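You operate a simulated robot arm through the tools that you are given. There is no shell and no other tool.

You run a simulated robot arm. Do the job below in one go: nothing can be reset, and whatever is moved stays where it is left.

TASK
Fit the job card's coil, uncap both ports, then set AUTO.
Fine: the coil goes on the valve block's stem, the caps on the rubber strip; AUTO is on the blue knob.

It is judged by the outcome, as a careful person would: the job done as asked, and still so three seconds after it is handed in. It fails if anything else is knocked over, pushed out of place, dropped, spilled or broken. Lids that push on must go on centred and level and be pressed home; caps that screw on are set level and turned clockwise until they are tight.

THE ROBOT
A 7-joint arm with a two-finger parallel gripper, fixed in place. Base frame: the origin is at the foot of the arm, x ahead of it, y to its left, z up; the work surface is at about z = 0. Units: m, degrees, N and s.
With the tool pointing down near the work surface it reaches from about 0.24 to 0.62 m from the base axis. Its first joint turns from -66.0 to 66.0 degrees. Payload 2.6 kg.
Tool frame: the origin (TCP) lies between the finger pads and is the grasp point; the fingertips stand 0.03 m ahead of it; z points along the fingers, y is the line along which they close. The gripper opens to 0.094 m. The fingers are 0.028 m wide and 0.01 m thick; the gripper's body (0.05 by 0.096 m) begins 0.055 m behind the TCP.
Orientation is told as [roll, pitch, yaw] about the base's x, y, z axes, in that order, counted from this pose: with the fingers straight down and closing along the base's y, the tool's x points along the base's -x, its y along +y and its z along -z.

THE INTERFACE
- The arm moves only by the tool step_arm. Its argument "plan" is text: rows parted by semicolons, each of 7 numbers parted by spaces: the closure, from 0 (fully open) to 1 (shut), then the shift along the base's x, y, z in units of 20 mm (1.0 is 20 mm), then the turn, a rotation vector about the base's x, y, z in units of 5 degrees (1.0 is 5 degrees). In form: hand dx dy dz wx wy wz; .... A call has 1 to 20 rows; each row shifts and turns the commanded pose from where the row before left it. A call with a number of a shift or a turn outside -1 to 1 is refused whole. A row lasts 0.2 s, in which the tool goes at most 0.05 m and 8.6 degrees; a call with a longer step from one row to the next is refused whole, and so is a gripper value outside its range. A pose out of reach is approached as far as the arm can. The call stops where the force on the tool passes 40 N (or 10 N more than at its start, if that is more) or the arm is blocked; 0.2 s more then pass. Each finger travels about 0.072 m/s and halts on what it meets, pressing with about 32 N; the grip force reading is that of the motor and also rises with nothing between the fingers. The clock runs only during rows and for 0.2 s after the last one: add rows that do not move to give the fingers time. The reply holds the time, the measured pose of the TCP, the force on the tool along the base axes, the opening and the grip force, in the units named above and with some noise, with the torque about the TCP (base axes, N m) and any sound that the robot's microphone picked up.
- Cameras (640 x 400 px; columns grow to the right, rows downward): "scene" is fixed at [0.0419, 0.4306, 0.5773]; the picture's right is [-0.74, -0.67, 0.00], its down [-0.30, 0.33, -0.89] and it looks along [0.60, -0.66, -0.45] (base axes); focal length 316 px, centre (320, 200). "wrist" rides on the gripper at [0.076, 0.014, -0.102] in the tool frame; the picture's right is [-0.18, 0.98, 0.00], its down [-0.75, -0.14, -0.64] and it looks along [-0.63, -0.12, 0.77] (tool axes); focal length 243 px, centre (320, 200). There is no depth. A picture from a camera that has moved, and an enlarged one, comes with that camera's place and axes in the base frame and with its lens.
- get_image(camera): a new picture of that camera. No time passes.
- zoom(camera, box): a new picture of the part [left, top, right, bottom] of that camera's present view, enlarged. No time passes.
- job_done(): hands the job in; it is judged then, once.

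Places have to be worked out from the pictures, the camera data and where the tool is seen. Open the gripper and draw the arm clear of the work before you hand the job in, unless the task says otherwise.

The tools are called after ">>>" by a JSON object that holds its "fn" and its "kwargs". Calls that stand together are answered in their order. step_arm: Moves the arm, as the interface text tells. Its arguments: {"type":"object","properties":{"plan":{"type":"string"}},"required":["plan"]} The other tools are called the same way: get_image (camera) takes a picture; zoom (camera, box) takes an enlarged picture of a part of a camera's view; job_done () hands the job in.

At the start:

```text
t: 0.0
position: [0.3539, 0.0725, 0.3978]
tcp_rot: [0.0, -0.1, 0.0]
contact_force: [-0.3, 0.7, -0.3]
moment: [0.01, -0.02, -0.06]
opening: 0.0941
grasp_force: 0.1
```

scene: 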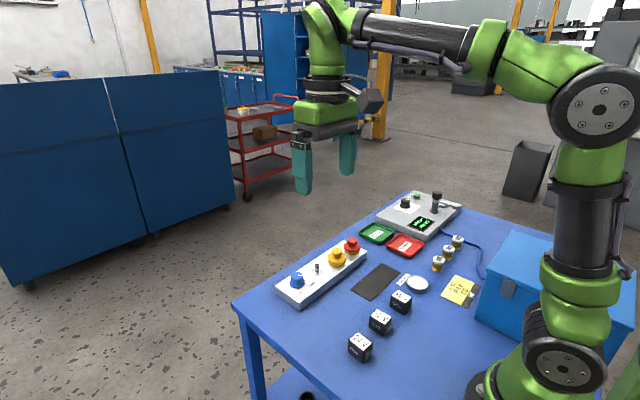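
wrist: 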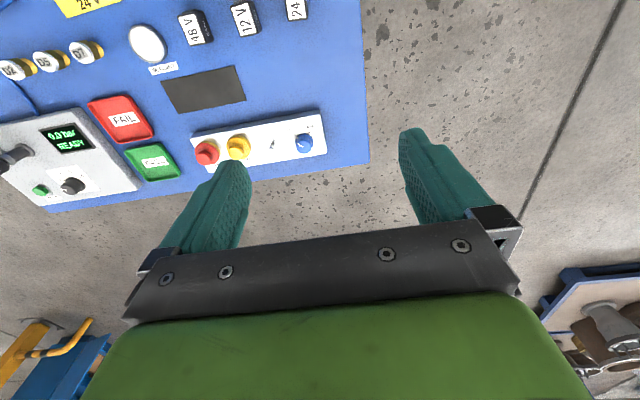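

I'll start by looking closely at the bench in both cameras, to read the job card and find the valve block, coils, and ports.

>>> {"fn": "zoom", "kwargs": {"camera": "scene", "box": [420, 260, 500, 310]}}

>>> {"fn": "zoom", "kwargs": {"camera": "scene", "box": [260, 230, 400, 317]}}

>>> {"fn": "zoom", "kwargs": {"camera": "scene", "box": [330, 280, 450, 370]}}

>>> {"fn": "zoom", "kwargs": {"camera": "wrist", "box": [0, 0, 330, 206]}}

>>> {"fn": "zoom", "kwargs": {"camera": "scene", "box": [350, 180, 490, 270]}}

```text
8.00 times, centred on (460, 285) of scene
camera zoom: at [0.0419, 0.4306, 0.5773], right [-0.74, -0.67, 0.0], down [-0.3, 0.33, -0.89], along [0.6, -0.66, -0.45], focal length 2527 px, centre (-800, -480)
```

zoom: 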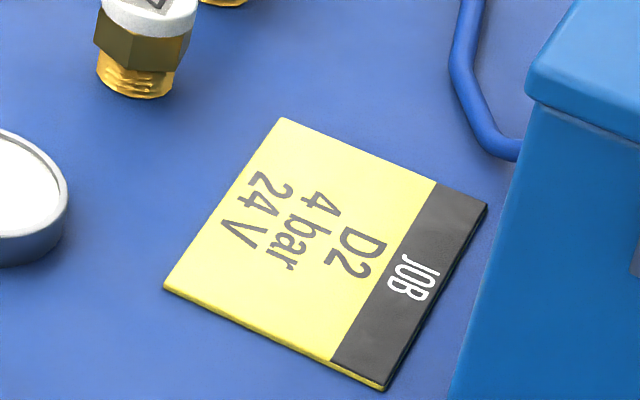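

```text
4.57 times, centred on (330, 274) of scene
camera zoom: at [0.0419, 0.4306, 0.5773], right [-0.74, -0.67, 0.0], down [-0.3, 0.33, -0.89], along [0.6, -0.66, -0.45], focal length 1444 px, centre (274, -136)
```

zoom: 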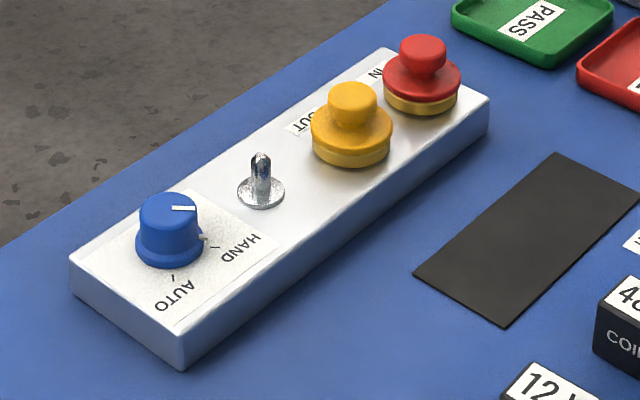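

```text
4.44 times, centred on (390, 325) of scene
camera zoom: at [0.0419, 0.4306, 0.5773], right [-0.74, -0.67, 0.0], down [-0.3, 0.33, -0.89], along [0.6, -0.66, -0.45], focal length 1404 px, centre (9, -356)
```

zoom: 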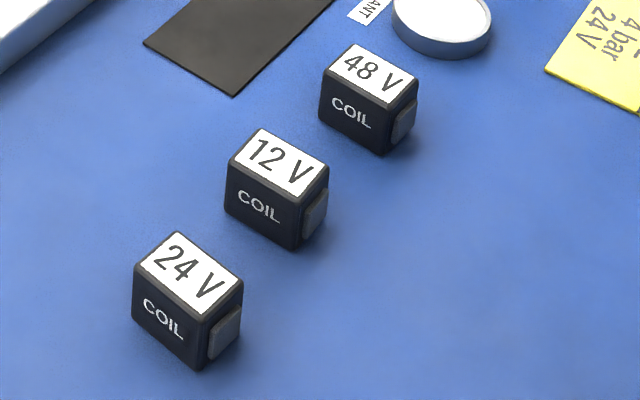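

```text
1.94 times, centred on (165, 103) of wrist
camera zoom: at [0.2776, 0.0872, 0.5006], right [0.18, 0.98, 0.0], down [0.75, -0.14, 0.64], along [0.63, -0.12, -0.77], focal length 470 px, centre (621, 388)
```

zoom: 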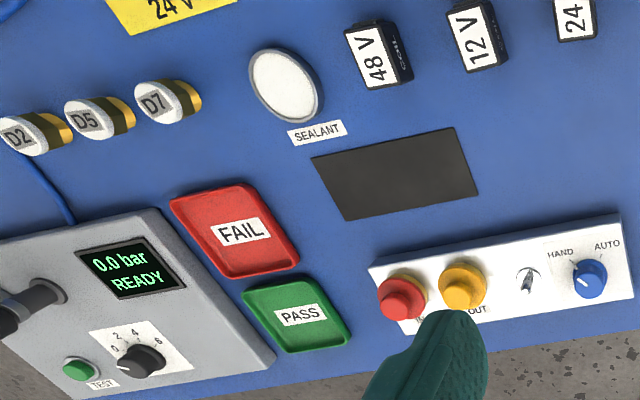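

```text
4.44 times, centred on (420, 225) of scene
camera zoom: at [0.0419, 0.4306, 0.5773], right [-0.74, -0.67, 0.0], down [-0.3, 0.33, -0.89], along [0.6, -0.66, -0.45], focal length 1404 px, centre (-124, 89)
```

zoom: 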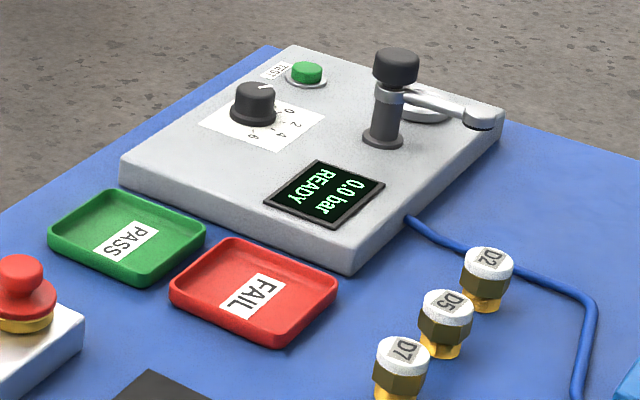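

The card calls for the 24 V coil. I'll zoom in closer on the block, the stem, the knob and the caps to see their shapes and positions.

>>> {"fn": "zoom", "kwargs": {"camera": "wrist", "box": [180, 100, 340, 200]}}

>>> {"fn": "zoom", "kwargs": {"camera": "wrist", "box": [160, 0, 320, 100]}}

>>> {"fn": "zoom", "kwargs": {"camera": "scene", "box": [275, 255, 339, 295]}}

>>> {"fn": "zoom", "kwargs": {"camera": "scene", "box": [320, 230, 368, 260]}}

>>> {"fn": "zoom", "kwargs": {"camera": "scene", "box": [336, 320, 400, 360]}}

```text
4.00 times, centred on (260, 150) of wrist
camera zoom: at [0.2776, 0.0872, 0.5006], right [0.18, 0.98, 0.0], down [0.75, -0.14, 0.64], along [0.63, -0.12, -0.77], focal length 970 px, centre (560, 400)
```

zoom: 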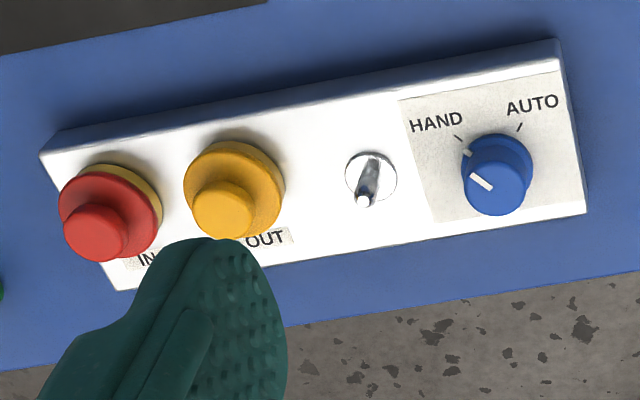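

```text
4.00 times, centred on (240, 50) of wrist
camera zoom: at [0.2776, 0.0872, 0.5006], right [0.18, 0.98, 0.0], down [0.75, -0.14, 0.64], along [0.63, -0.12, -0.77], focal length 970 px, centre (640, 800)
```

zoom: 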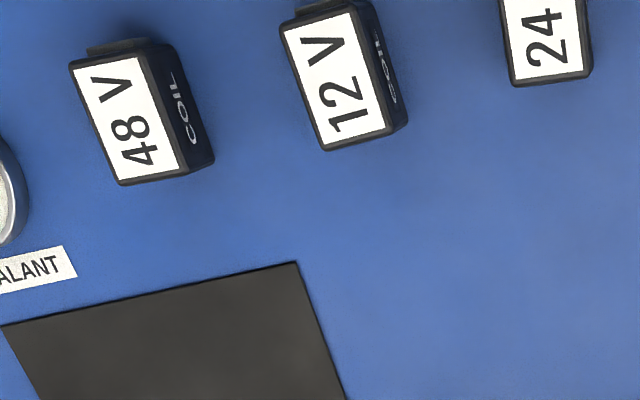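

```text
10.00 times, centred on (307, 275) of scene
camera zoom: at [0.0419, 0.4306, 0.5773], right [-0.74, -0.67, 0.0], down [-0.3, 0.33, -0.89], along [0.6, -0.66, -0.45], focal length 3159 px, centre (450, -550)
```

zoom: 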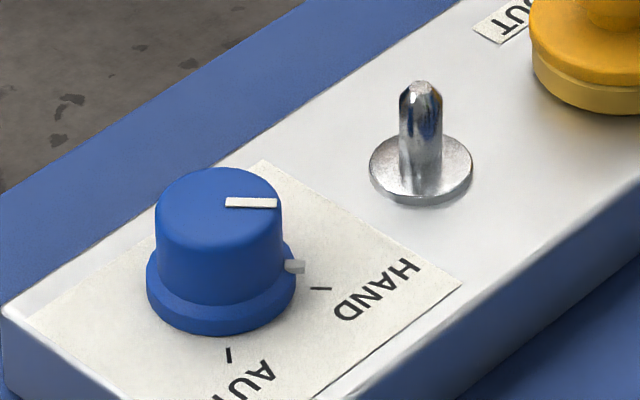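

```text
13.33 times, centred on (344, 245) of scene
camera zoom: at [0.0419, 0.4306, 0.5773], right [-0.74, -0.67, 0.0], down [-0.3, 0.33, -0.89], along [0.6, -0.66, -0.45], focal length 4212 px, centre (0, -400)
```

zoom: 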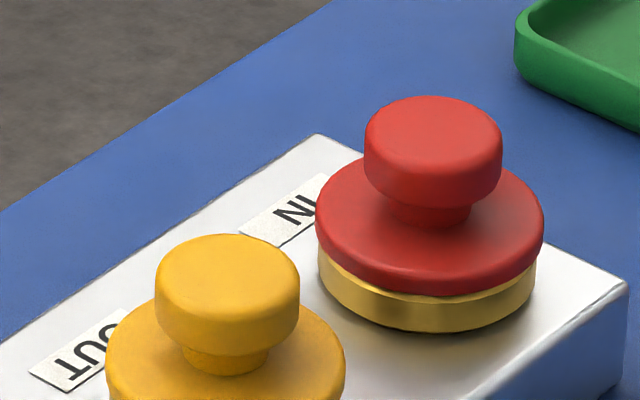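

```text
10.00 times, centred on (368, 340) of scene
camera zoom: at [0.0419, 0.4306, 0.5773], right [-0.74, -0.67, 0.0], down [-0.3, 0.33, -0.89], along [0.6, -0.66, -0.45], focal length 3159 px, centre (-160, -1200)
```

zoom: 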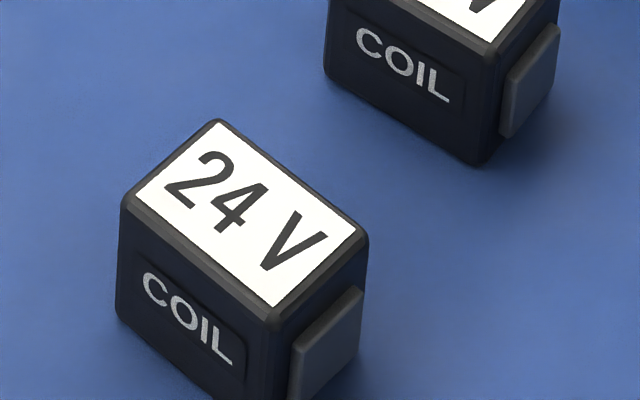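

The 24 V coil is the nearest-left one, the block carries the IN cap (red), OUT cap (yellow), a round tapered stem, and the blue knob, which sits at HAND. I'll move the hand in above the block, staying well clear, for closer pictures.

>>> {"fn": "step_arm", "kwargs": {"plan": "0 0.43 -0.463 -0.89 0 0 0; 0 0.43 -0.463 -0.89 0 0 0; 0 0.43 -0.463 -0.89 0 0 0; 0 0.43 -0.463 -0.89 0 0 0; 0 0.43 -0.463 -0.89 0 0 0; 0 0.43 -0.463 -0.89 0 0 0; 0 0.43 -0.463 -0.89 0 0 0; 0 0.43 -0.463 -0.89 0 0 0; 0 0.43 -0.463 -0.89 0 0 0; 0 0.43 -0.463 -0.89 0 0 0; 0 0 0 0 0 0 0; 0 0 0 0 0 0 0"}}

>>> {"fn": "get_image", "kwargs": {"camera": "wrist"}}

>>> {"fn": "get_image", "kwargs": {"camera": "scene"}}

```text
t: 2.6
position: [0.4384, -0.0199, 0.2193]
tcp_rot: [0.1, -0.1, 0.0]
contact_force: [-0.6, 0.5, 0.1]
moment: [0.0, -0.02, -0.02]
opening: 0.0939
grasp_force: 0.0
```

```text
taken
camera wrist: at [0.3636, -0.0059, 0.3224], right [0.18, 0.98, 0.0], down [0.75, -0.14, 0.64], along [0.63, -0.12, -0.77], focal length 243 px, centre (320, 200)
```

wrist: 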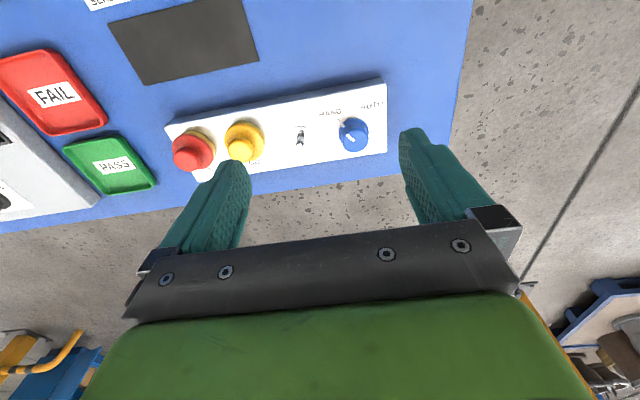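

```text
taken
```

scene: 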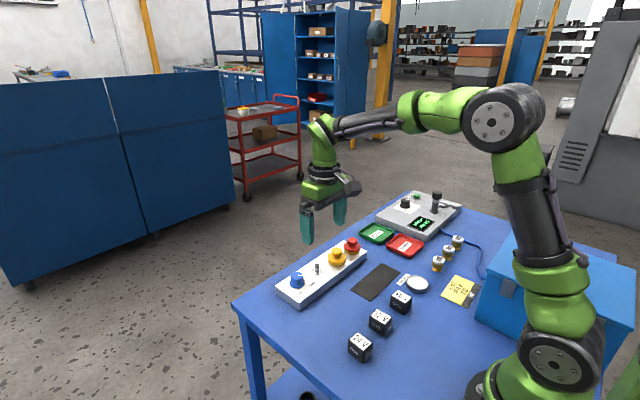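

>>> {"fn": "zoom", "kwargs": {"camera": "wrist", "box": [250, 70, 410, 170]}}

>>> {"fn": "zoom", "kwargs": {"camera": "wrist", "box": [140, 90, 300, 190]}}

>>> {"fn": "zoom", "kwargs": {"camera": "wrist", "box": [90, 0, 290, 125]}}

>>> {"fn": "zoom", "kwargs": {"camera": "scene", "box": [270, 225, 430, 325]}}

```text
4.00 times, centred on (330, 120) of wrist
camera zoom: at [0.3636, -0.0059, 0.3224], right [0.18, 0.98, 0.0], down [0.75, -0.14, 0.64], along [0.63, -0.12, -0.77], focal length 970 px, centre (280, 520)
```

zoom: 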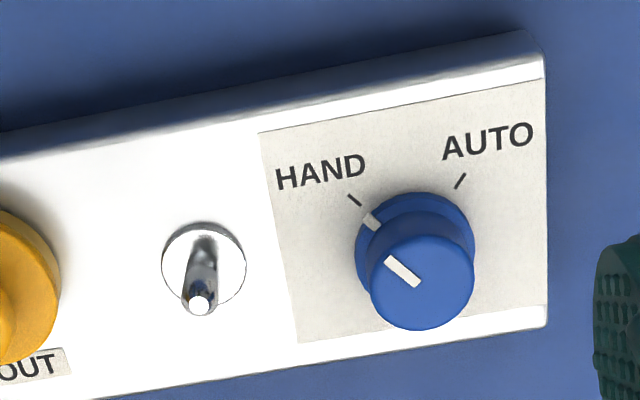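

```text
4.00 times, centred on (220, 140) of wrist
camera zoom: at [0.3636, -0.0059, 0.3224], right [0.18, 0.98, 0.0], down [0.75, -0.14, 0.64], along [0.63, -0.12, -0.77], focal length 970 px, centre (720, 440)
```

zoom: 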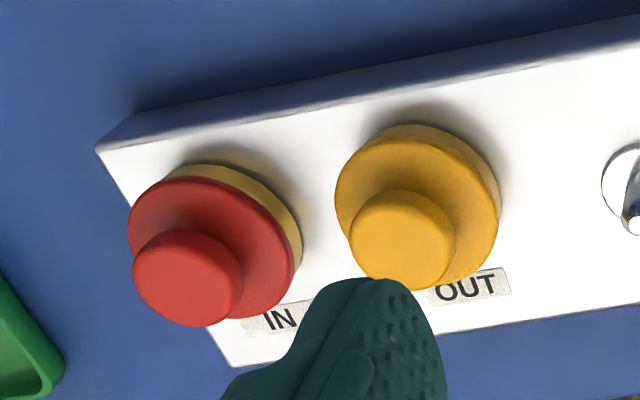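

```text
3.20 times, centred on (190, 62) of wrist
camera zoom: at [0.3636, -0.0059, 0.3224], right [0.18, 0.98, 0.0], down [0.75, -0.14, 0.64], along [0.63, -0.12, -0.77], focal length 776 px, centre (736, 640)
```

zoom: 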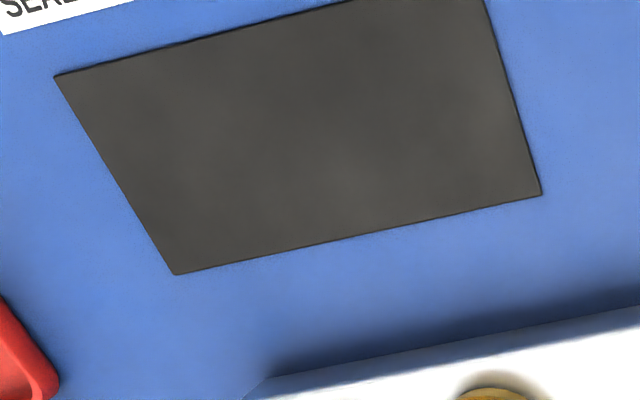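

```text
4.00 times, centred on (350, 275) of scene
camera zoom: at [0.0419, 0.4306, 0.5773], right [-0.74, -0.67, 0.0], down [-0.3, 0.33, -0.89], along [0.6, -0.66, -0.45], focal length 1264 px, centre (200, -100)
```

zoom: 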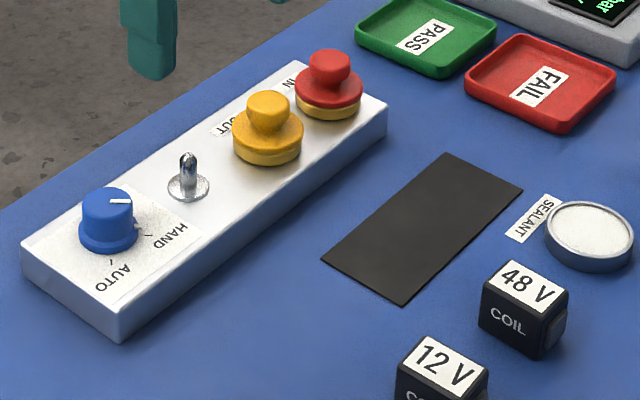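

The block is square to the base axes: stem at about (0.495, -0.056), knob at about (0.5015, 0.011), IN and OUT caps at about (0.481, -0.190) and (0.481, -0.122). The 24 V coil is at about (0.278, 0.051), so I'm moving above it for a better look.

>>> {"fn": "step_arm", "kwargs": {"plan": "0 -0.802 0.3545 -0.297 0 0 0; 0 -0.802 0.3545 -0.297 0 0 0; 0 -0.802 0.3545 -0.297 0 0 0; 0 -0.802 0.3545 -0.297 0 0 0; 0 -0.802 0.3545 -0.297 0 0 0; 0 -0.802 0.3545 -0.297 0 0 0; 0 -0.802 0.3545 -0.297 0 0 0; 0 -0.802 0.3545 -0.297 0 0 0; 0 -0.802 0.3545 -0.297 0 0 0; 0 -0.802 0.3545 -0.297 0 0 0; 0 0 0 0 0 0 0; 0 0 0 0 0 0 0"}}

>>> {"fn": "get_image", "kwargs": {"camera": "wrist"}}

>>> {"fn": "zoom", "kwargs": {"camera": "wrist", "box": [240, 80, 400, 180]}}

>>> {"fn": "get_image", "kwargs": {"camera": "scene"}}

```text
t: 5.2
position: [0.2809, 0.0526, 0.1604]
tcp_rot: [0.1, 0.0, 0.0]
contact_force: [0.9, -0.2, -0.2]
moment: [0.0, -0.04, 0.01]
opening: 0.0942
grasp_force: 0.1
```

```text
taken
camera wrist: at [0.2038, 0.0657, 0.2631], right [0.18, 0.98, 0.0], down [0.75, -0.14, 0.64], along [0.63, -0.12, -0.77], focal length 243 px, centre (320, 200)
```

wrist: 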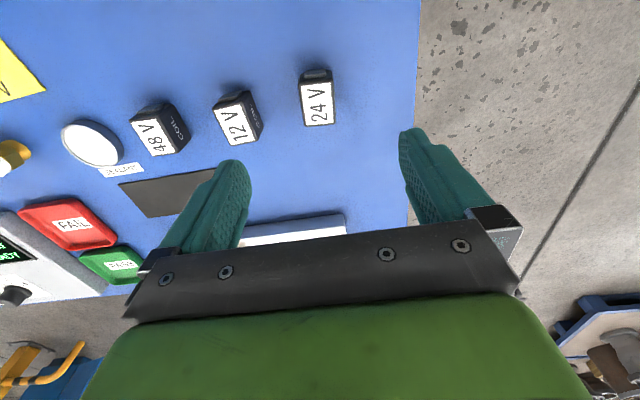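

```text
4.00 times, centred on (320, 130) of wrist
camera zoom: at [0.2038, 0.0657, 0.2631], right [0.18, 0.98, 0.0], down [0.75, -0.14, 0.64], along [0.63, -0.12, -0.77], focal length 970 px, centre (320, 480)
```

zoom: 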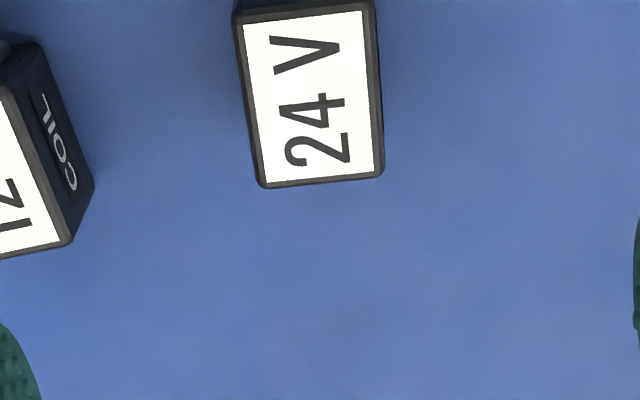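

```text
taken
```

scene: 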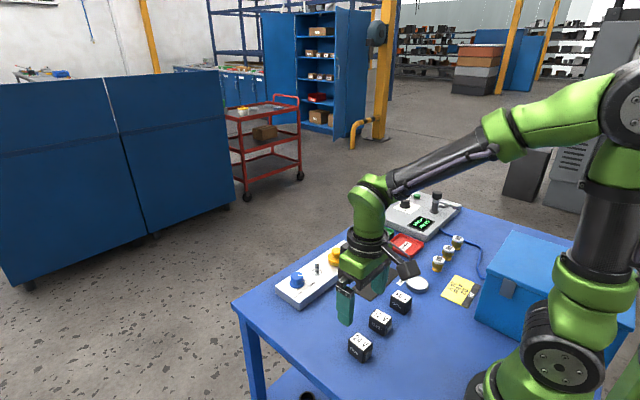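

The coil's top face is visible; I'll enlarge the whole coil and its connector in this view to get its centre and yaw.

>>> {"fn": "zoom", "kwargs": {"camera": "wrist", "box": [270, 60, 366, 120]}}

>>> {"fn": "zoom", "kwargs": {"camera": "wrist", "box": [270, 80, 366, 140]}}

>>> {"fn": "zoom", "kwargs": {"camera": "scene", "box": [330, 320, 394, 360]}}

```text
6.67 times, centred on (318, 90) of wrist
camera zoom: at [0.2038, 0.0657, 0.2631], right [0.18, 0.98, 0.0], down [0.75, -0.14, 0.64], along [0.63, -0.12, -0.77], focal length 1618 px, centre (333, 933)
```

zoom: 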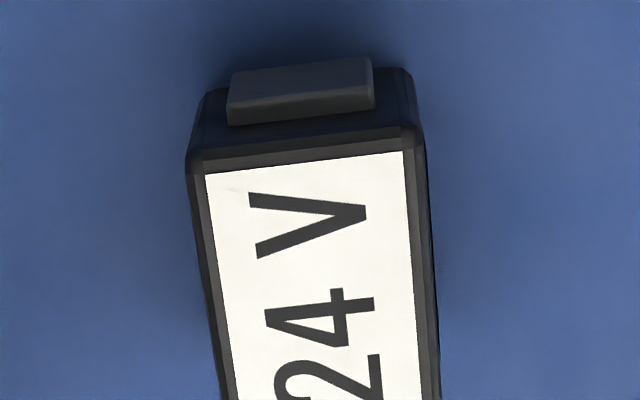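

```text
6.67 times, centred on (318, 110) of wrist
camera zoom: at [0.2038, 0.0657, 0.2631], right [0.18, 0.98, 0.0], down [0.75, -0.14, 0.64], along [0.63, -0.12, -0.77], focal length 1618 px, centre (333, 800)
```

zoom: 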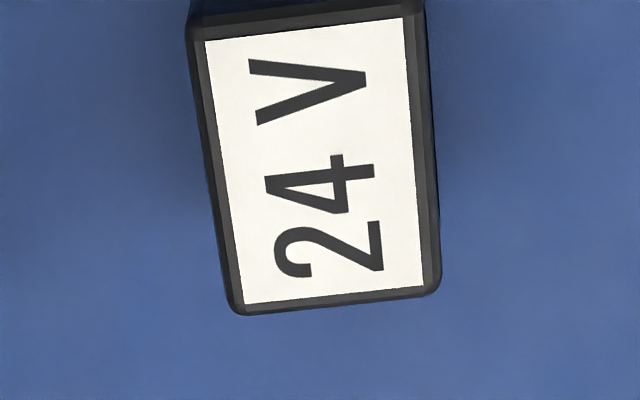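

```text
10.00 times, centred on (362, 340) of scene
camera zoom: at [0.0418, 0.4306, 0.5773], right [-0.74, -0.67, 0.0], down [-0.3, 0.33, -0.89], along [0.6, -0.66, -0.45], focal length 3159 px, centre (-100, -1200)
```

zoom: 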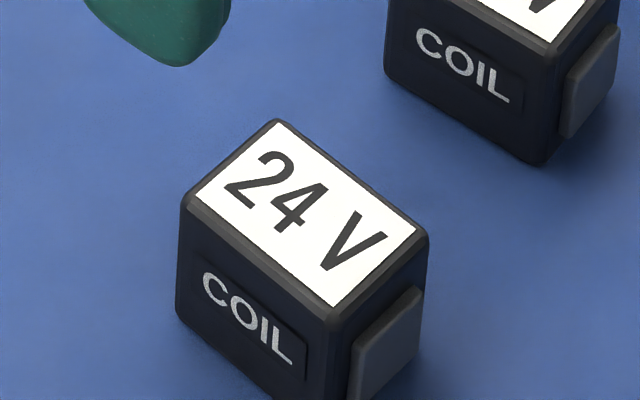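

The two cameras agree: coil centre is about (0.278, 0.0495), top at z ≈ 0.036, yaw about -4.4°. I'll turn the hand -4.4° and descend to just above it, then check the alignment.

>>> {"fn": "step_arm", "kwargs": {"plan": "0 -0.04 -0.04 -0.5 0 0 -0.22; 0 -0.03 -0.03 -0.5 0 0 -0.22; 0 0 0 -0.5 0 0 -0.22; 0 0 0 -0.5 0 0 -0.22; 0 0 0 -0.5 0 0 0; 0 0 0 -0.5 0 0 0; 0 0 0 -0.5 0 0 0; 0 0 0 0 0 0 0; 0 0 0 0 0 0 0"}}

>>> {"fn": "get_image", "kwargs": {"camera": "wrist"}}

>>> {"fn": "zoom", "kwargs": {"camera": "wrist", "box": [240, 90, 400, 190]}}

>>> {"fn": "step_arm", "kwargs": {"plan": "0 0 0 0 0 0 0"}}

>>> {"fn": "step_arm", "kwargs": {"plan": "0 0 0 0 0 0 0"}}

```text
t: 7.2
position: [0.2791, 0.0497, 0.0902]
tcp_rot: [0.0, -0.1, -4.4]
contact_force: [-0.2, -0.4, -0.2]
moment: [-0.02, -0.01, -0.02]
opening: 0.094
grasp_force: 0.1
```

```text
taken
camera wrist: at [0.2039, 0.0699, 0.1934], right [0.26, 0.97, 0.0], down [0.74, -0.2, 0.64], along [0.62, -0.17, -0.77], focal length 243 px, centre (320, 200)
```

wrist: 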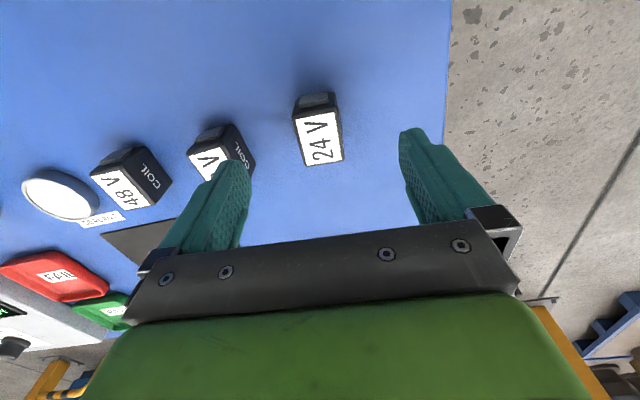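

```text
4.00 times, centred on (320, 140) of wrist
camera zoom: at [0.2039, 0.0699, 0.1934], right [0.26, 0.97, 0.0], down [0.74, -0.2, 0.64], along [0.62, -0.17, -0.77], focal length 970 px, centre (320, 440)
```

zoom: 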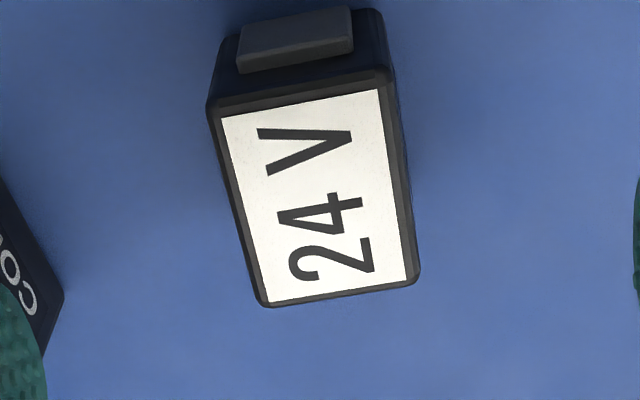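

```text
t: 7.6
position: [0.2789, 0.0517, 0.0899]
tcp_rot: [0.1, 0.0, -4.4]
contact_force: [1.4, 0.3, -0.3]
moment: [0.0, -0.02, 0.0]
opening: 0.0938
grasp_force: 0.1
```

```text
t: 8.0
position: [0.2794, 0.0504, 0.0906]
tcp_rot: [0.0, 0.0, -4.5]
contact_force: [0.3, -0.4, 0.1]
moment: [-0.02, -0.02, 0.0]
opening: 0.0941
grasp_force: 0.0
```

The coil sits within 1 mm of the tool centre and square to the fingers. I'll narrow the opening to about 66 mm (to stay clear of the 12 V coil) and go down so that the tips are a few millimetres above the table.

>>> {"fn": "step_arm", "kwargs": {"plan": "0.3 0 0 0 0 0 0; 0.3 0 0 0 0 0 0; 0.3 0 0 -0.54 0 0 0; 0.3 0 0 -0.54 0 0 0; 0.3 0 0 -0.54 0 0 0; 0.3 0 0 -0.54 0 0 0; 0.3 0 0 -0.54 0 0 0; 0.3 0 0 0 0 0 0; 0.3 0 0 0 0 0 0"}}

>>> {"fn": "get_image", "kwargs": {"camera": "wrist"}}

>>> {"fn": "zoom", "kwargs": {"camera": "scene", "box": [310, 290, 438, 370]}}

```text
t: 10.0
position: [0.2786, 0.0502, 0.0364]
tcp_rot: [0.0, 0.1, -4.4]
contact_force: [0.6, -0.2, -0.4]
moment: [0.01, -0.03, 0.0]
opening: 0.0656
grasp_force: 0.0
```

```text
taken
camera wrist: at [0.2034, 0.0697, 0.1394], right [0.26, 0.97, 0.0], down [0.74, -0.2, 0.64], along [0.62, -0.17, -0.77], focal length 243 px, centre (320, 200)
```

wrist: 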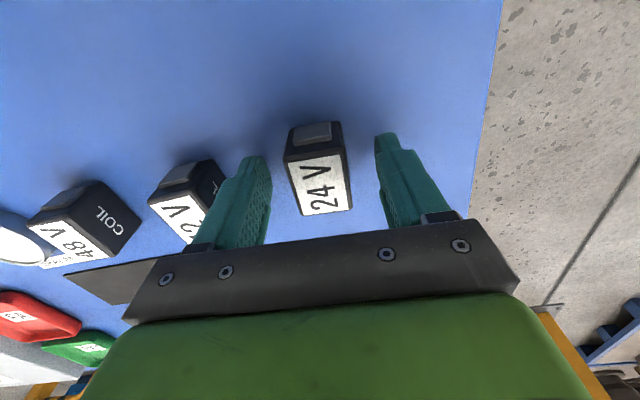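

```text
5.00 times, centred on (374, 330) of scene
camera zoom: at [0.0419, 0.4306, 0.5773], right [-0.74, -0.67, 0.0], down [-0.3, 0.33, -0.89], along [0.6, -0.66, -0.45], focal length 1580 px, centre (50, -450)
```

zoom: 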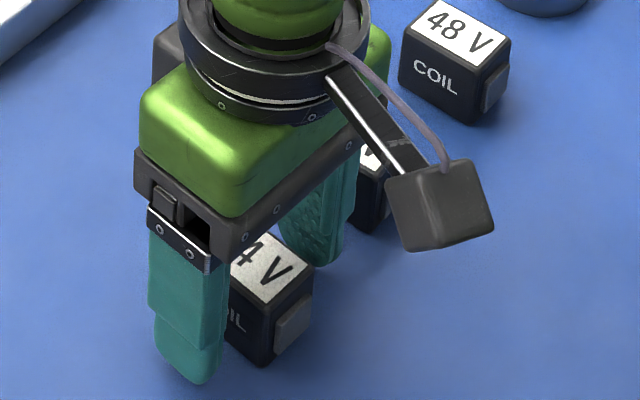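

The fingers straddle the coil without contact. Closing on it now.

>>> {"fn": "step_arm", "kwargs": {"plan": "1 0 0 0 0 0 0; 1 0 0 0 0 0 0; 1 0 0 0 0 0 0; 1 0 0 0 0 0 0"}}

>>> {"fn": "zoom", "kwargs": {"camera": "wrist", "box": [220, 90, 420, 215]}}

```text
t: 11.0
position: [0.2775, 0.0496, 0.0365]
tcp_rot: [-0.1, 0.0, -4.4]
contact_force: [0.0, -0.7, -0.4]
moment: [0.03, 0.0, 0.0]
opening: 0.0358
grasp_force: 32.1
```

```text
3.20 times, centred on (320, 152) of wrist
camera zoom: at [0.2034, 0.0697, 0.1396], right [0.26, 0.97, 0.0], down [0.74, -0.2, 0.64], along [0.62, -0.17, -0.77], focal length 776 px, centre (320, 352)
```

zoom: 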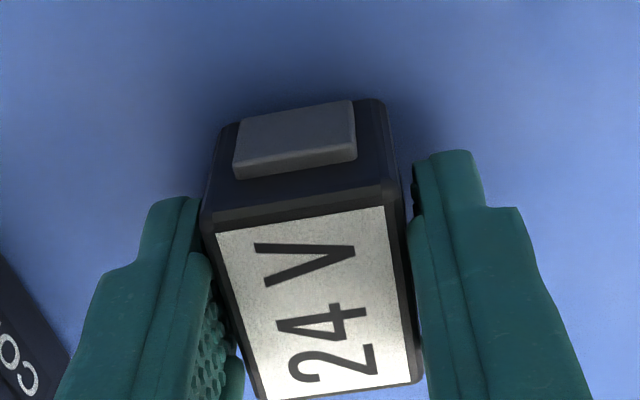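

The coil is gripped (opening 35.8 mm, 32 N). I'll lift it straight up gently and check that it's held.

>>> {"fn": "step_arm", "kwargs": {"plan": "1 0 0 0.3 0 0 0; 1 0 0 0.5 0 0 0; 1 0 0 0.7 0 0 0; 1 0 0 0.8 0 0 0; 1 0 0 0.8 0 0 0; 1 0 0 0.8 0 0 0; 1 0 0 0.8 0 0 0.22; 1 0 0 0.8 0 0 0.22; 1 0 0 0.5 0 0 0.22; 1 0 0 0.2 0 0 0.22; 1 0 0 0 0 0 0; 1 0 0 0 0 0 0"}}

>>> {"fn": "get_image", "kwargs": {"camera": "wrist"}}

>>> {"fn": "get_image", "kwargs": {"camera": "scene"}}

```text
t: 13.6
position: [0.2787, 0.0489, 0.1606]
tcp_rot: [0.0, 0.0, 0.1]
contact_force: [-0.3, 0.1, 0.6]
moment: [-0.01, 0.01, 0.02]
opening: 0.0001
grasp_force: 32.2
```

```text
taken
camera wrist: at [0.2021, 0.0638, 0.2634], right [0.18, 0.98, 0.0], down [0.75, -0.14, 0.64], along [0.63, -0.12, -0.77], focal length 243 px, centre (320, 200)
```

wrist: 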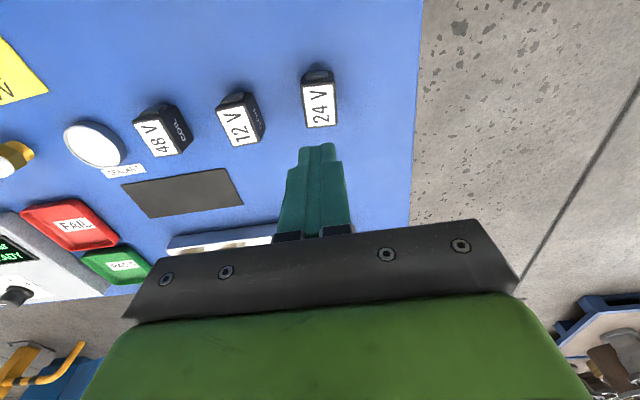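

```text
taken
```

scene: 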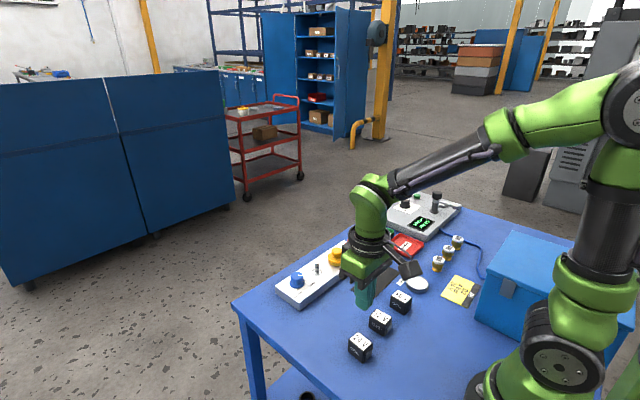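

The coil slipped out of the fingers and is still on the table (opening went to 0). Let me look at its state and the finger pads before trying again.

>>> {"fn": "zoom", "kwargs": {"camera": "scene", "box": [330, 320, 394, 360]}}

>>> {"fn": "zoom", "kwargs": {"camera": "wrist", "box": [270, 55, 366, 115]}}

>>> {"fn": "zoom", "kwargs": {"camera": "wrist", "box": [270, 80, 366, 140]}}

>>> {"fn": "zoom", "kwargs": {"camera": "scene", "box": [330, 230, 442, 300]}}

```text
10.00 times, centred on (362, 340) of scene
camera zoom: at [0.0419, 0.4306, 0.5773], right [-0.74, -0.67, 0.0], down [-0.3, 0.33, -0.89], along [0.6, -0.66, -0.45], focal length 3159 px, centre (-100, -1200)
```

zoom: 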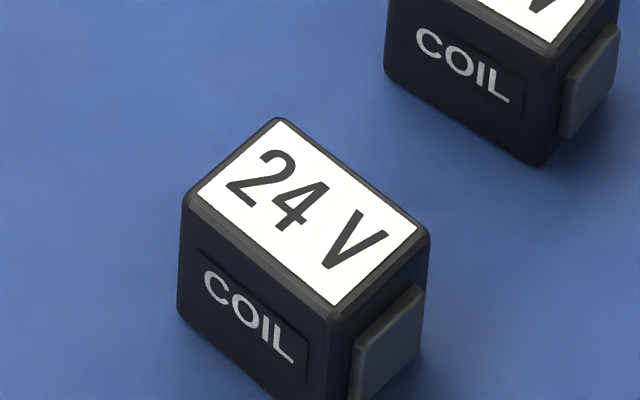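

```text
6.67 times, centred on (318, 85) of wrist
camera zoom: at [0.2021, 0.0638, 0.2634], right [0.18, 0.98, 0.0], down [0.75, -0.14, 0.64], along [0.63, -0.12, -0.77], focal length 1618 px, centre (333, 967)
```

zoom: 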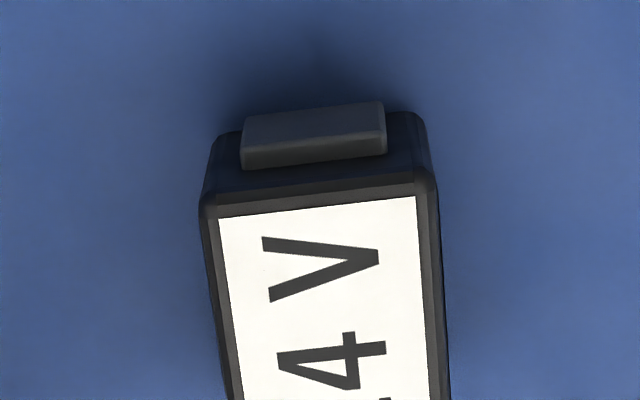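

```text
6.67 times, centred on (318, 110) of wrist
camera zoom: at [0.2021, 0.0638, 0.2634], right [0.18, 0.98, 0.0], down [0.75, -0.14, 0.64], along [0.63, -0.12, -0.77], focal length 1618 px, centre (333, 800)
```

zoom: 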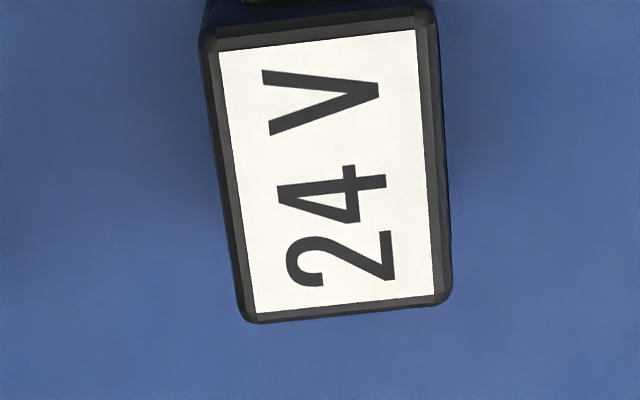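

```text
5.71 times, centred on (386, 265) of scene
camera zoom: at [0.0419, 0.4306, 0.5773], right [-0.74, -0.67, 0.0], down [-0.3, 0.33, -0.89], along [0.6, -0.66, -0.45], focal length 1805 px, centre (-57, -171)
```

zoom: 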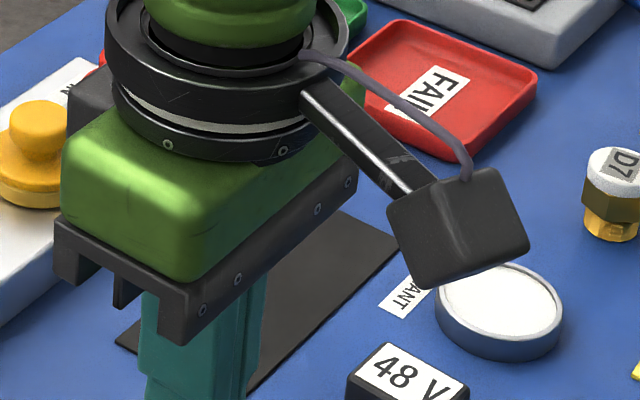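

The coil is upright and basically where it was, so the fingers simply slid up its sides. I'll open the hand and look at the pad shape to understand the contact.

>>> {"fn": "step_arm", "kwargs": {"plan": "0.3 0 0 0 0 0 0; 0.3 0 0 0 0 0 0; 0.3 0 0 0 0 0 0; 0.3 0 0 0 0 0 0"}}

>>> {"fn": "zoom", "kwargs": {"camera": "scene", "box": [320, 250, 416, 310]}}

>>> {"fn": "zoom", "kwargs": {"camera": "wrist", "box": [200, 110, 440, 260]}}

```text
t: 14.6
position: [0.2793, 0.0497, 0.1612]
tcp_rot: [0.0, 0.0, -0.1]
contact_force: [0.6, 0.2, 0.5]
moment: [-0.03, -0.01, -0.02]
opening: 0.0658
grasp_force: 0.0
```

```text
6.67 times, centred on (368, 280) of scene
camera zoom: at [0.0419, 0.4306, 0.5773], right [-0.74, -0.67, 0.0], down [-0.3, 0.33, -0.89], along [0.6, -0.66, -0.45], focal length 2106 px, centre (0, -333)
```

zoom: 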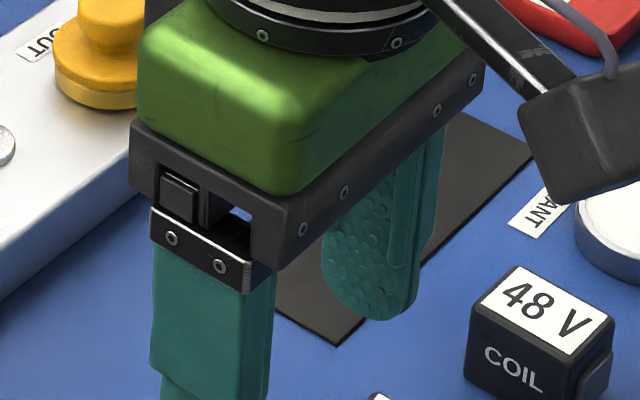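

```text
2.67 times, centred on (320, 185) of wrist
camera zoom: at [0.2021, 0.0638, 0.2633], right [0.18, 0.98, 0.0], down [0.75, -0.14, 0.64], along [0.63, -0.12, -0.77], focal length 647 px, centre (320, 240)
```

zoom: 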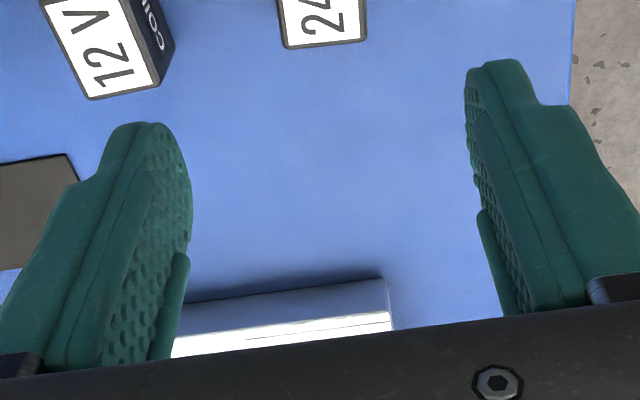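

The pads are flat and textured toward the tips, but there are raised rails on the finger edges that end near the TCP level; these were pressing on the coil's bevelled top edge (35.8 mm opening versus a ~32 mm body). I'll grip 8 mm higher so the flat tip pads bear on the coil's sides.

>>> {"fn": "step_arm", "kwargs": {"plan": "0.35 0 0 -0.8 0 0 -0.22; 0.35 0 0 -0.8 0 0 -0.22; 0.35 0 0 -0.8 0 0 -0.22; 0.35 0 0 -0.8 0 0 -0.22; 0.35 0 0 -0.8 0 0 0; 0.35 0 0 -0.8 0 0 0; 0.35 0 0 -0.6 0 0 0; 0.35 0 0 -0.43 0 0 0; 0.35 0 0 0 0 0 0; 0.35 0 0 0 0 0 0"}}

>>> {"fn": "zoom", "kwargs": {"camera": "wrist", "box": [220, 90, 420, 215]}}

>>> {"fn": "zoom", "kwargs": {"camera": "scene", "box": [330, 310, 410, 360]}}

```text
t: 16.8
position: [0.278, 0.0497, 0.0439]
tcp_rot: [0.0, -0.2, -4.5]
contact_force: [-0.8, 0.3, 0.1]
moment: [0.0, 0.02, -0.01]
opening: 0.0613
grasp_force: 0.1
```

```text
3.20 times, centred on (320, 152) of wrist
camera zoom: at [0.2033, 0.0695, 0.1466], right [0.26, 0.97, 0.0], down [0.74, -0.2, 0.64], along [0.62, -0.17, -0.77], focal length 776 px, centre (320, 352)
```

zoom: 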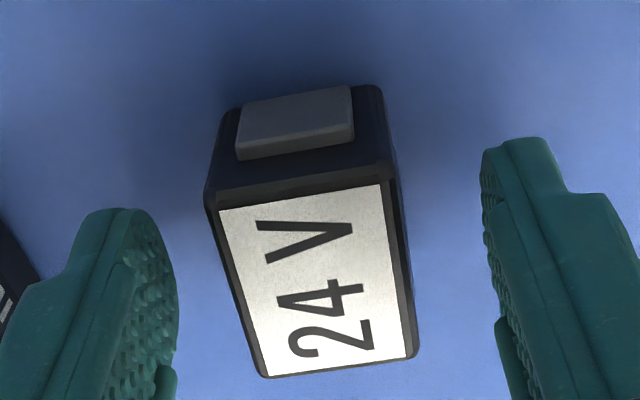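

```text
8.00 times, centred on (370, 335) of scene
camera zoom: at [0.0419, 0.4306, 0.5773], right [-0.74, -0.67, 0.0], down [-0.3, 0.33, -0.89], along [0.6, -0.66, -0.45], focal length 2527 px, centre (-80, -880)
```

zoom: 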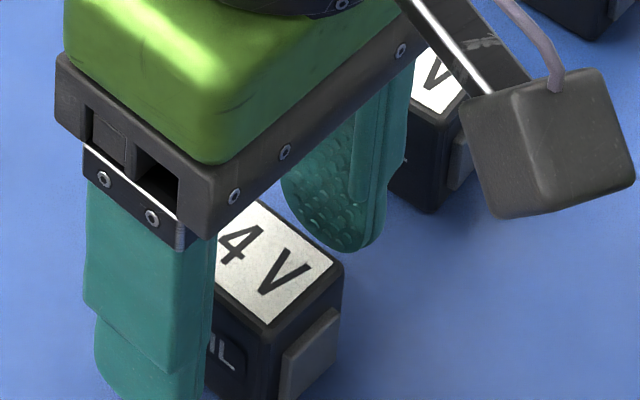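

The tip pads now face the coil's sides. I'll close and lift only a few millimetres as a test.

>>> {"fn": "step_arm", "kwargs": {"plan": "1 0 0 0 0 0 0; 1 0 0 0 0 0 0; 1 0 0 0 0 0 0; 1 0 0 0 0 0 0; 1 0 0 0 0 0 0"}}

>>> {"fn": "zoom", "kwargs": {"camera": "wrist", "box": [220, 90, 420, 215]}}

>>> {"fn": "step_arm", "kwargs": {"plan": "1 0 0 0.1 0 0 0; 1 0 0 0.1 0 0 0; 1 0 0 0 0 0 0"}}

>>> {"fn": "zoom", "kwargs": {"camera": "wrist", "box": [220, 90, 420, 215]}}

>>> {"fn": "zoom", "kwargs": {"camera": "scene", "box": [330, 310, 410, 360]}}

```text
t: 18.0
position: [0.2783, 0.0497, 0.0434]
tcp_rot: [0.0, 0.0, -4.4]
contact_force: [-0.2, -0.4, 0.8]
moment: [0.0, 0.0, 0.0]
opening: 0.0312
grasp_force: 31.7
```

```text
3.20 times, centred on (320, 152) of wrist
camera zoom: at [0.2034, 0.0695, 0.1467], right [0.26, 0.97, 0.0], down [0.74, -0.2, 0.64], along [0.62, -0.17, -0.77], focal length 776 px, centre (320, 352)
```

zoom: 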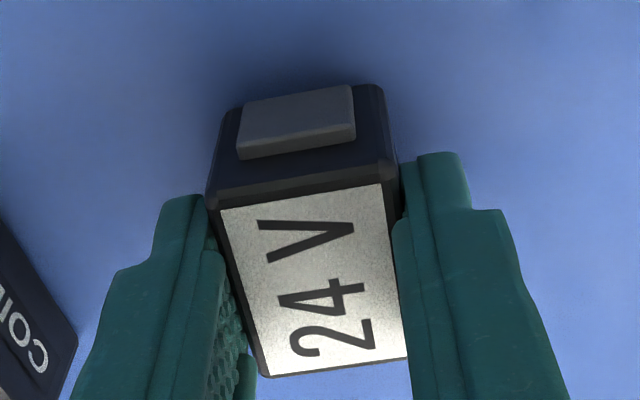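

```text
t: 18.8
position: [0.2782, 0.0501, 0.0477]
tcp_rot: [0.0, 0.0, -4.3]
contact_force: [0.2, 0.0, 0.0]
moment: [0.01, 0.0, -0.01]
opening: 0.0314
grasp_force: 32.2
```

```text
3.20 times, centred on (320, 152) of wrist
camera zoom: at [0.2035, 0.0698, 0.151], right [0.26, 0.97, 0.0], down [0.74, -0.2, 0.64], along [0.62, -0.17, -0.77], focal length 776 px, centre (320, 352)
```

zoom: 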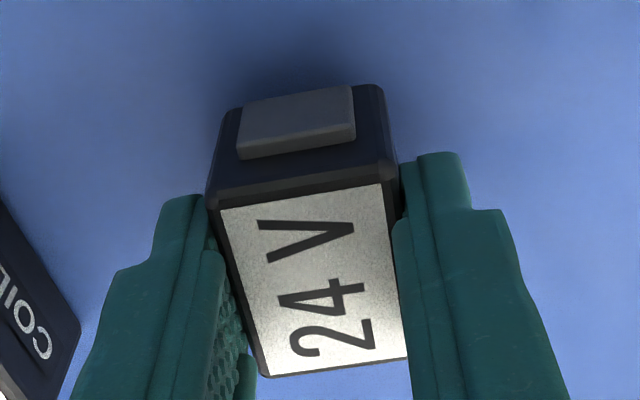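

```text
8.00 times, centred on (370, 335) of scene
camera zoom: at [0.0419, 0.4306, 0.5773], right [-0.74, -0.67, 0.0], down [-0.3, 0.33, -0.89], along [0.6, -0.66, -0.45], focal length 2527 px, centre (-80, -880)
```

zoom: 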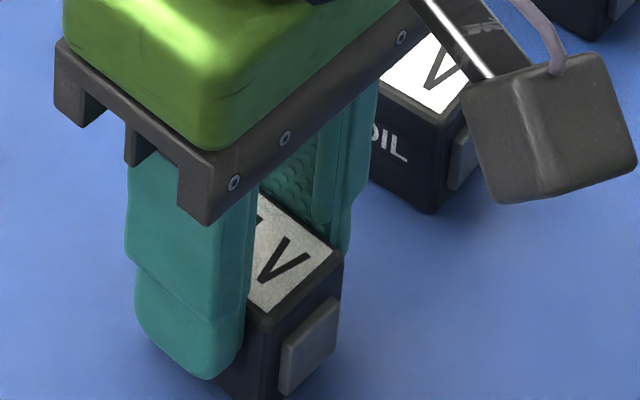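

Now the opening is 31.3 mm and the coil moves with the hand. I'll lift it to a safe height, square it up (+4.4°), and carry it to a point above the stem.

>>> {"fn": "step_arm", "kwargs": {"plan": "1 0 0 0.3 0 0 0; 1 0 0 0.5 0 0 0; 1 0 0 0.6 0 0 0; 1 0 0 0.7 0 0 0; 1 0 0 0.7 0 0 0; 1 0 0 0.7 0 0 0.22; 1 0 0 0.7 0 0 0.22; 1 0 0 0.6 0 0 0.22; 1 0 0 0.5 0 0 0.22; 1 0 0 0.3 0 0 0; 1 0 0 0 0 0 0"}}

>>> {"fn": "step_arm", "kwargs": {"plan": "1 0.3 -0.15 0 0 0 0; 1 0.6 -0.29 0 0 0 0; 1 0.8 -0.39 0 0 0 0; 1 0.9 -0.44 0 0 0 0; 1 0.95 -0.46 0 0 0 0; 1 0.95 -0.46 0 0 0 0; 1 0.95 -0.46 0 0 0 0; 1 0.95 -0.46 0 0 0 0; 1 0.95 -0.46 0 0 0 0; 1 0.95 -0.46 0 0 0 0; 1 0.9 -0.44 0 0 0 0; 1 0.8 -0.39 0 0 0 0; 1 0.5 -0.25 0 0 0 0; 1 0.325 -0.17 0 0 0 0; 1 0 0 0 0 0 0; 1 0 0 0 0 0 0; 1 0 0 0 0 0 0"}}

>>> {"fn": "get_image", "kwargs": {"camera": "wrist"}}

>>> {"fn": "get_image", "kwargs": {"camera": "scene"}}

```text
t: 21.2
position: [0.2785, 0.0498, 0.1592]
tcp_rot: [0.0, 0.0, 0.0]
contact_force: [0.2, 0.2, -0.3]
moment: [0.01, 0.03, 0.01]
opening: 0.031
grasp_force: 32.8
```

```text
t: 24.8
position: [0.4954, -0.0551, 0.1601]
tcp_rot: [0.0, 0.0, 0.0]
contact_force: [-0.1, -0.5, -0.5]
moment: [-0.04, 0.03, -0.01]
opening: 0.0311
grasp_force: 31.8
```

```text
taken
camera wrist: at [0.4187, -0.0417, 0.2632], right [0.18, 0.98, 0.0], down [0.75, -0.14, 0.64], along [0.63, -0.12, -0.77], focal length 243 px, centre (320, 200)
```

wrist: 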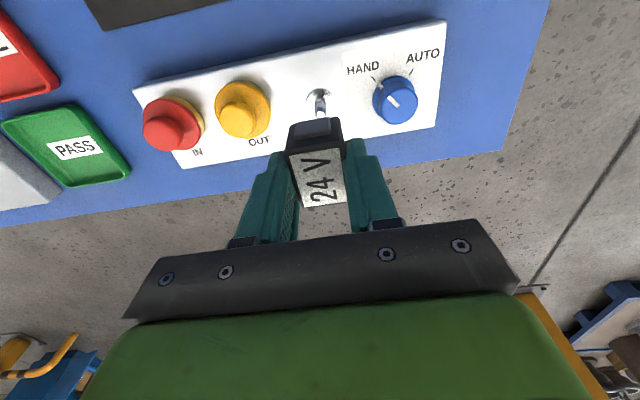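

```text
taken
```

scene: 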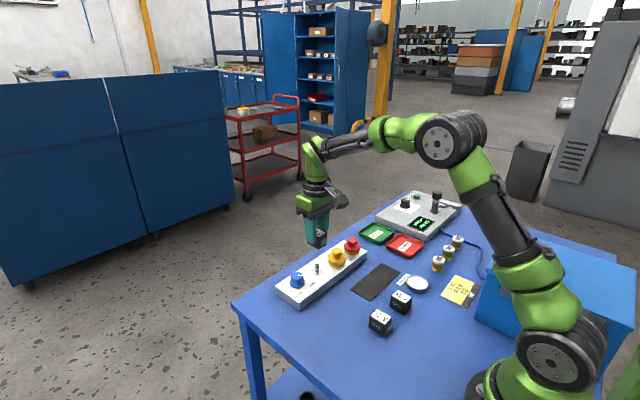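

The coil is held over the block. I'll enlarge both views to refine the stem's position relative to the tool.

>>> {"fn": "zoom", "kwargs": {"camera": "wrist", "box": [256, 70, 384, 150]}}

>>> {"fn": "zoom", "kwargs": {"camera": "wrist", "box": [120, 60, 280, 160]}}

>>> {"fn": "zoom", "kwargs": {"camera": "wrist", "box": [250, 110, 390, 215]}}

>>> {"fn": "zoom", "kwargs": {"camera": "scene", "box": [280, 220, 376, 280]}}

>>> {"fn": "zoom", "kwargs": {"camera": "wrist", "box": [340, 40, 452, 110]}}

```text
5.00 times, centred on (320, 110) of wrist
camera zoom: at [0.4187, -0.0417, 0.2632], right [0.18, 0.98, 0.0], down [0.75, -0.14, 0.64], along [0.63, -0.12, -0.77], focal length 1213 px, centre (320, 650)
```

zoom: 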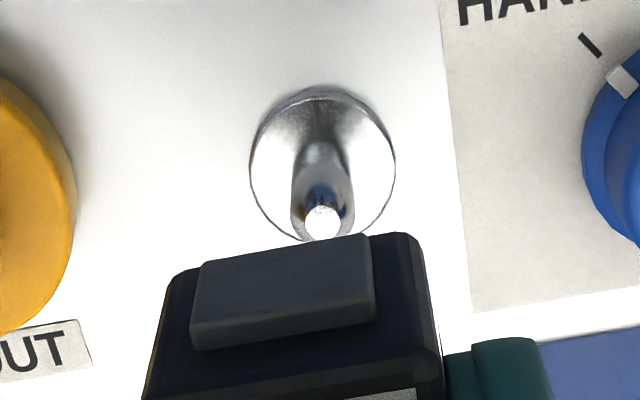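

```text
4.00 times, centred on (200, 110) of wrist
camera zoom: at [0.4187, -0.0417, 0.2632], right [0.18, 0.98, 0.0], down [0.75, -0.14, 0.64], along [0.63, -0.12, -0.77], focal length 970 px, centre (800, 560)
```

zoom: 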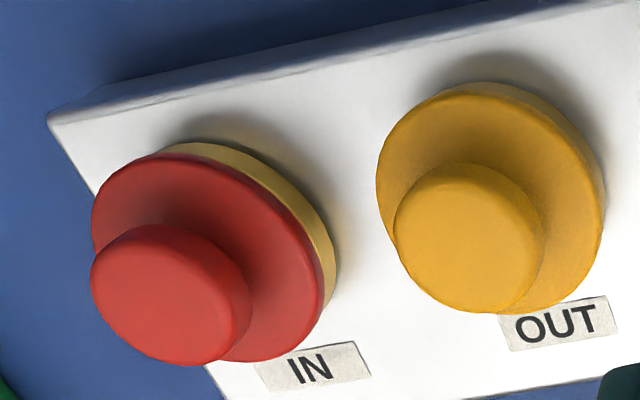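

```text
3.81 times, centred on (320, 162) of wrist
camera zoom: at [0.4187, -0.0417, 0.2632], right [0.18, 0.98, 0.0], down [0.75, -0.14, 0.64], along [0.63, -0.12, -0.77], focal length 924 px, centre (320, 343)
```

zoom: 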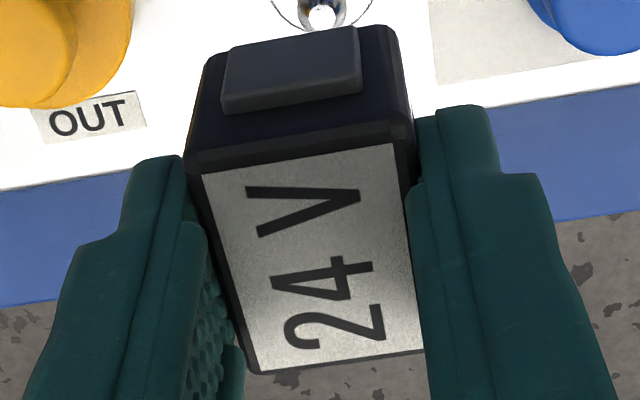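

```text
6.67 times, centred on (328, 250) of scene
camera zoom: at [0.0419, 0.4306, 0.5773], right [-0.74, -0.67, 0.0], down [-0.3, 0.33, -0.89], along [0.6, -0.66, -0.45], focal length 2106 px, centre (267, -133)
```

zoom: 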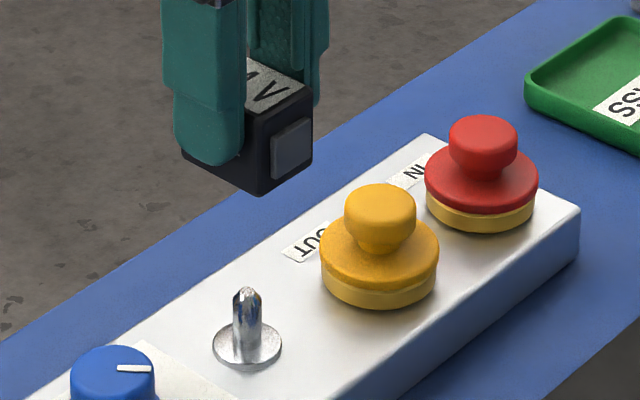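

```text
5.71 times, centred on (396, 75) of wrist
camera zoom: at [0.4187, -0.0417, 0.2632], right [0.18, 0.98, 0.0], down [0.75, -0.14, 0.64], along [0.63, -0.12, -0.77], focal length 1386 px, centre (-114, 914)
```

zoom: 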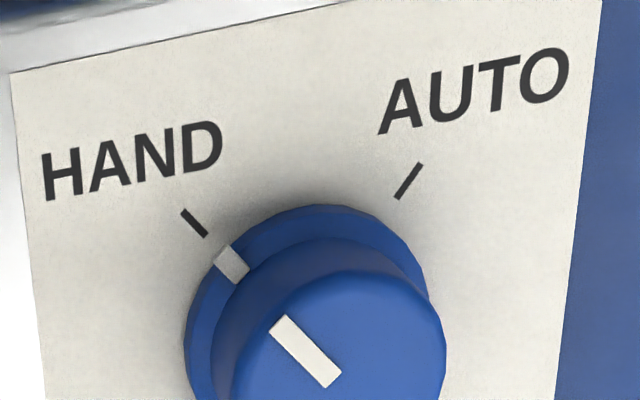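

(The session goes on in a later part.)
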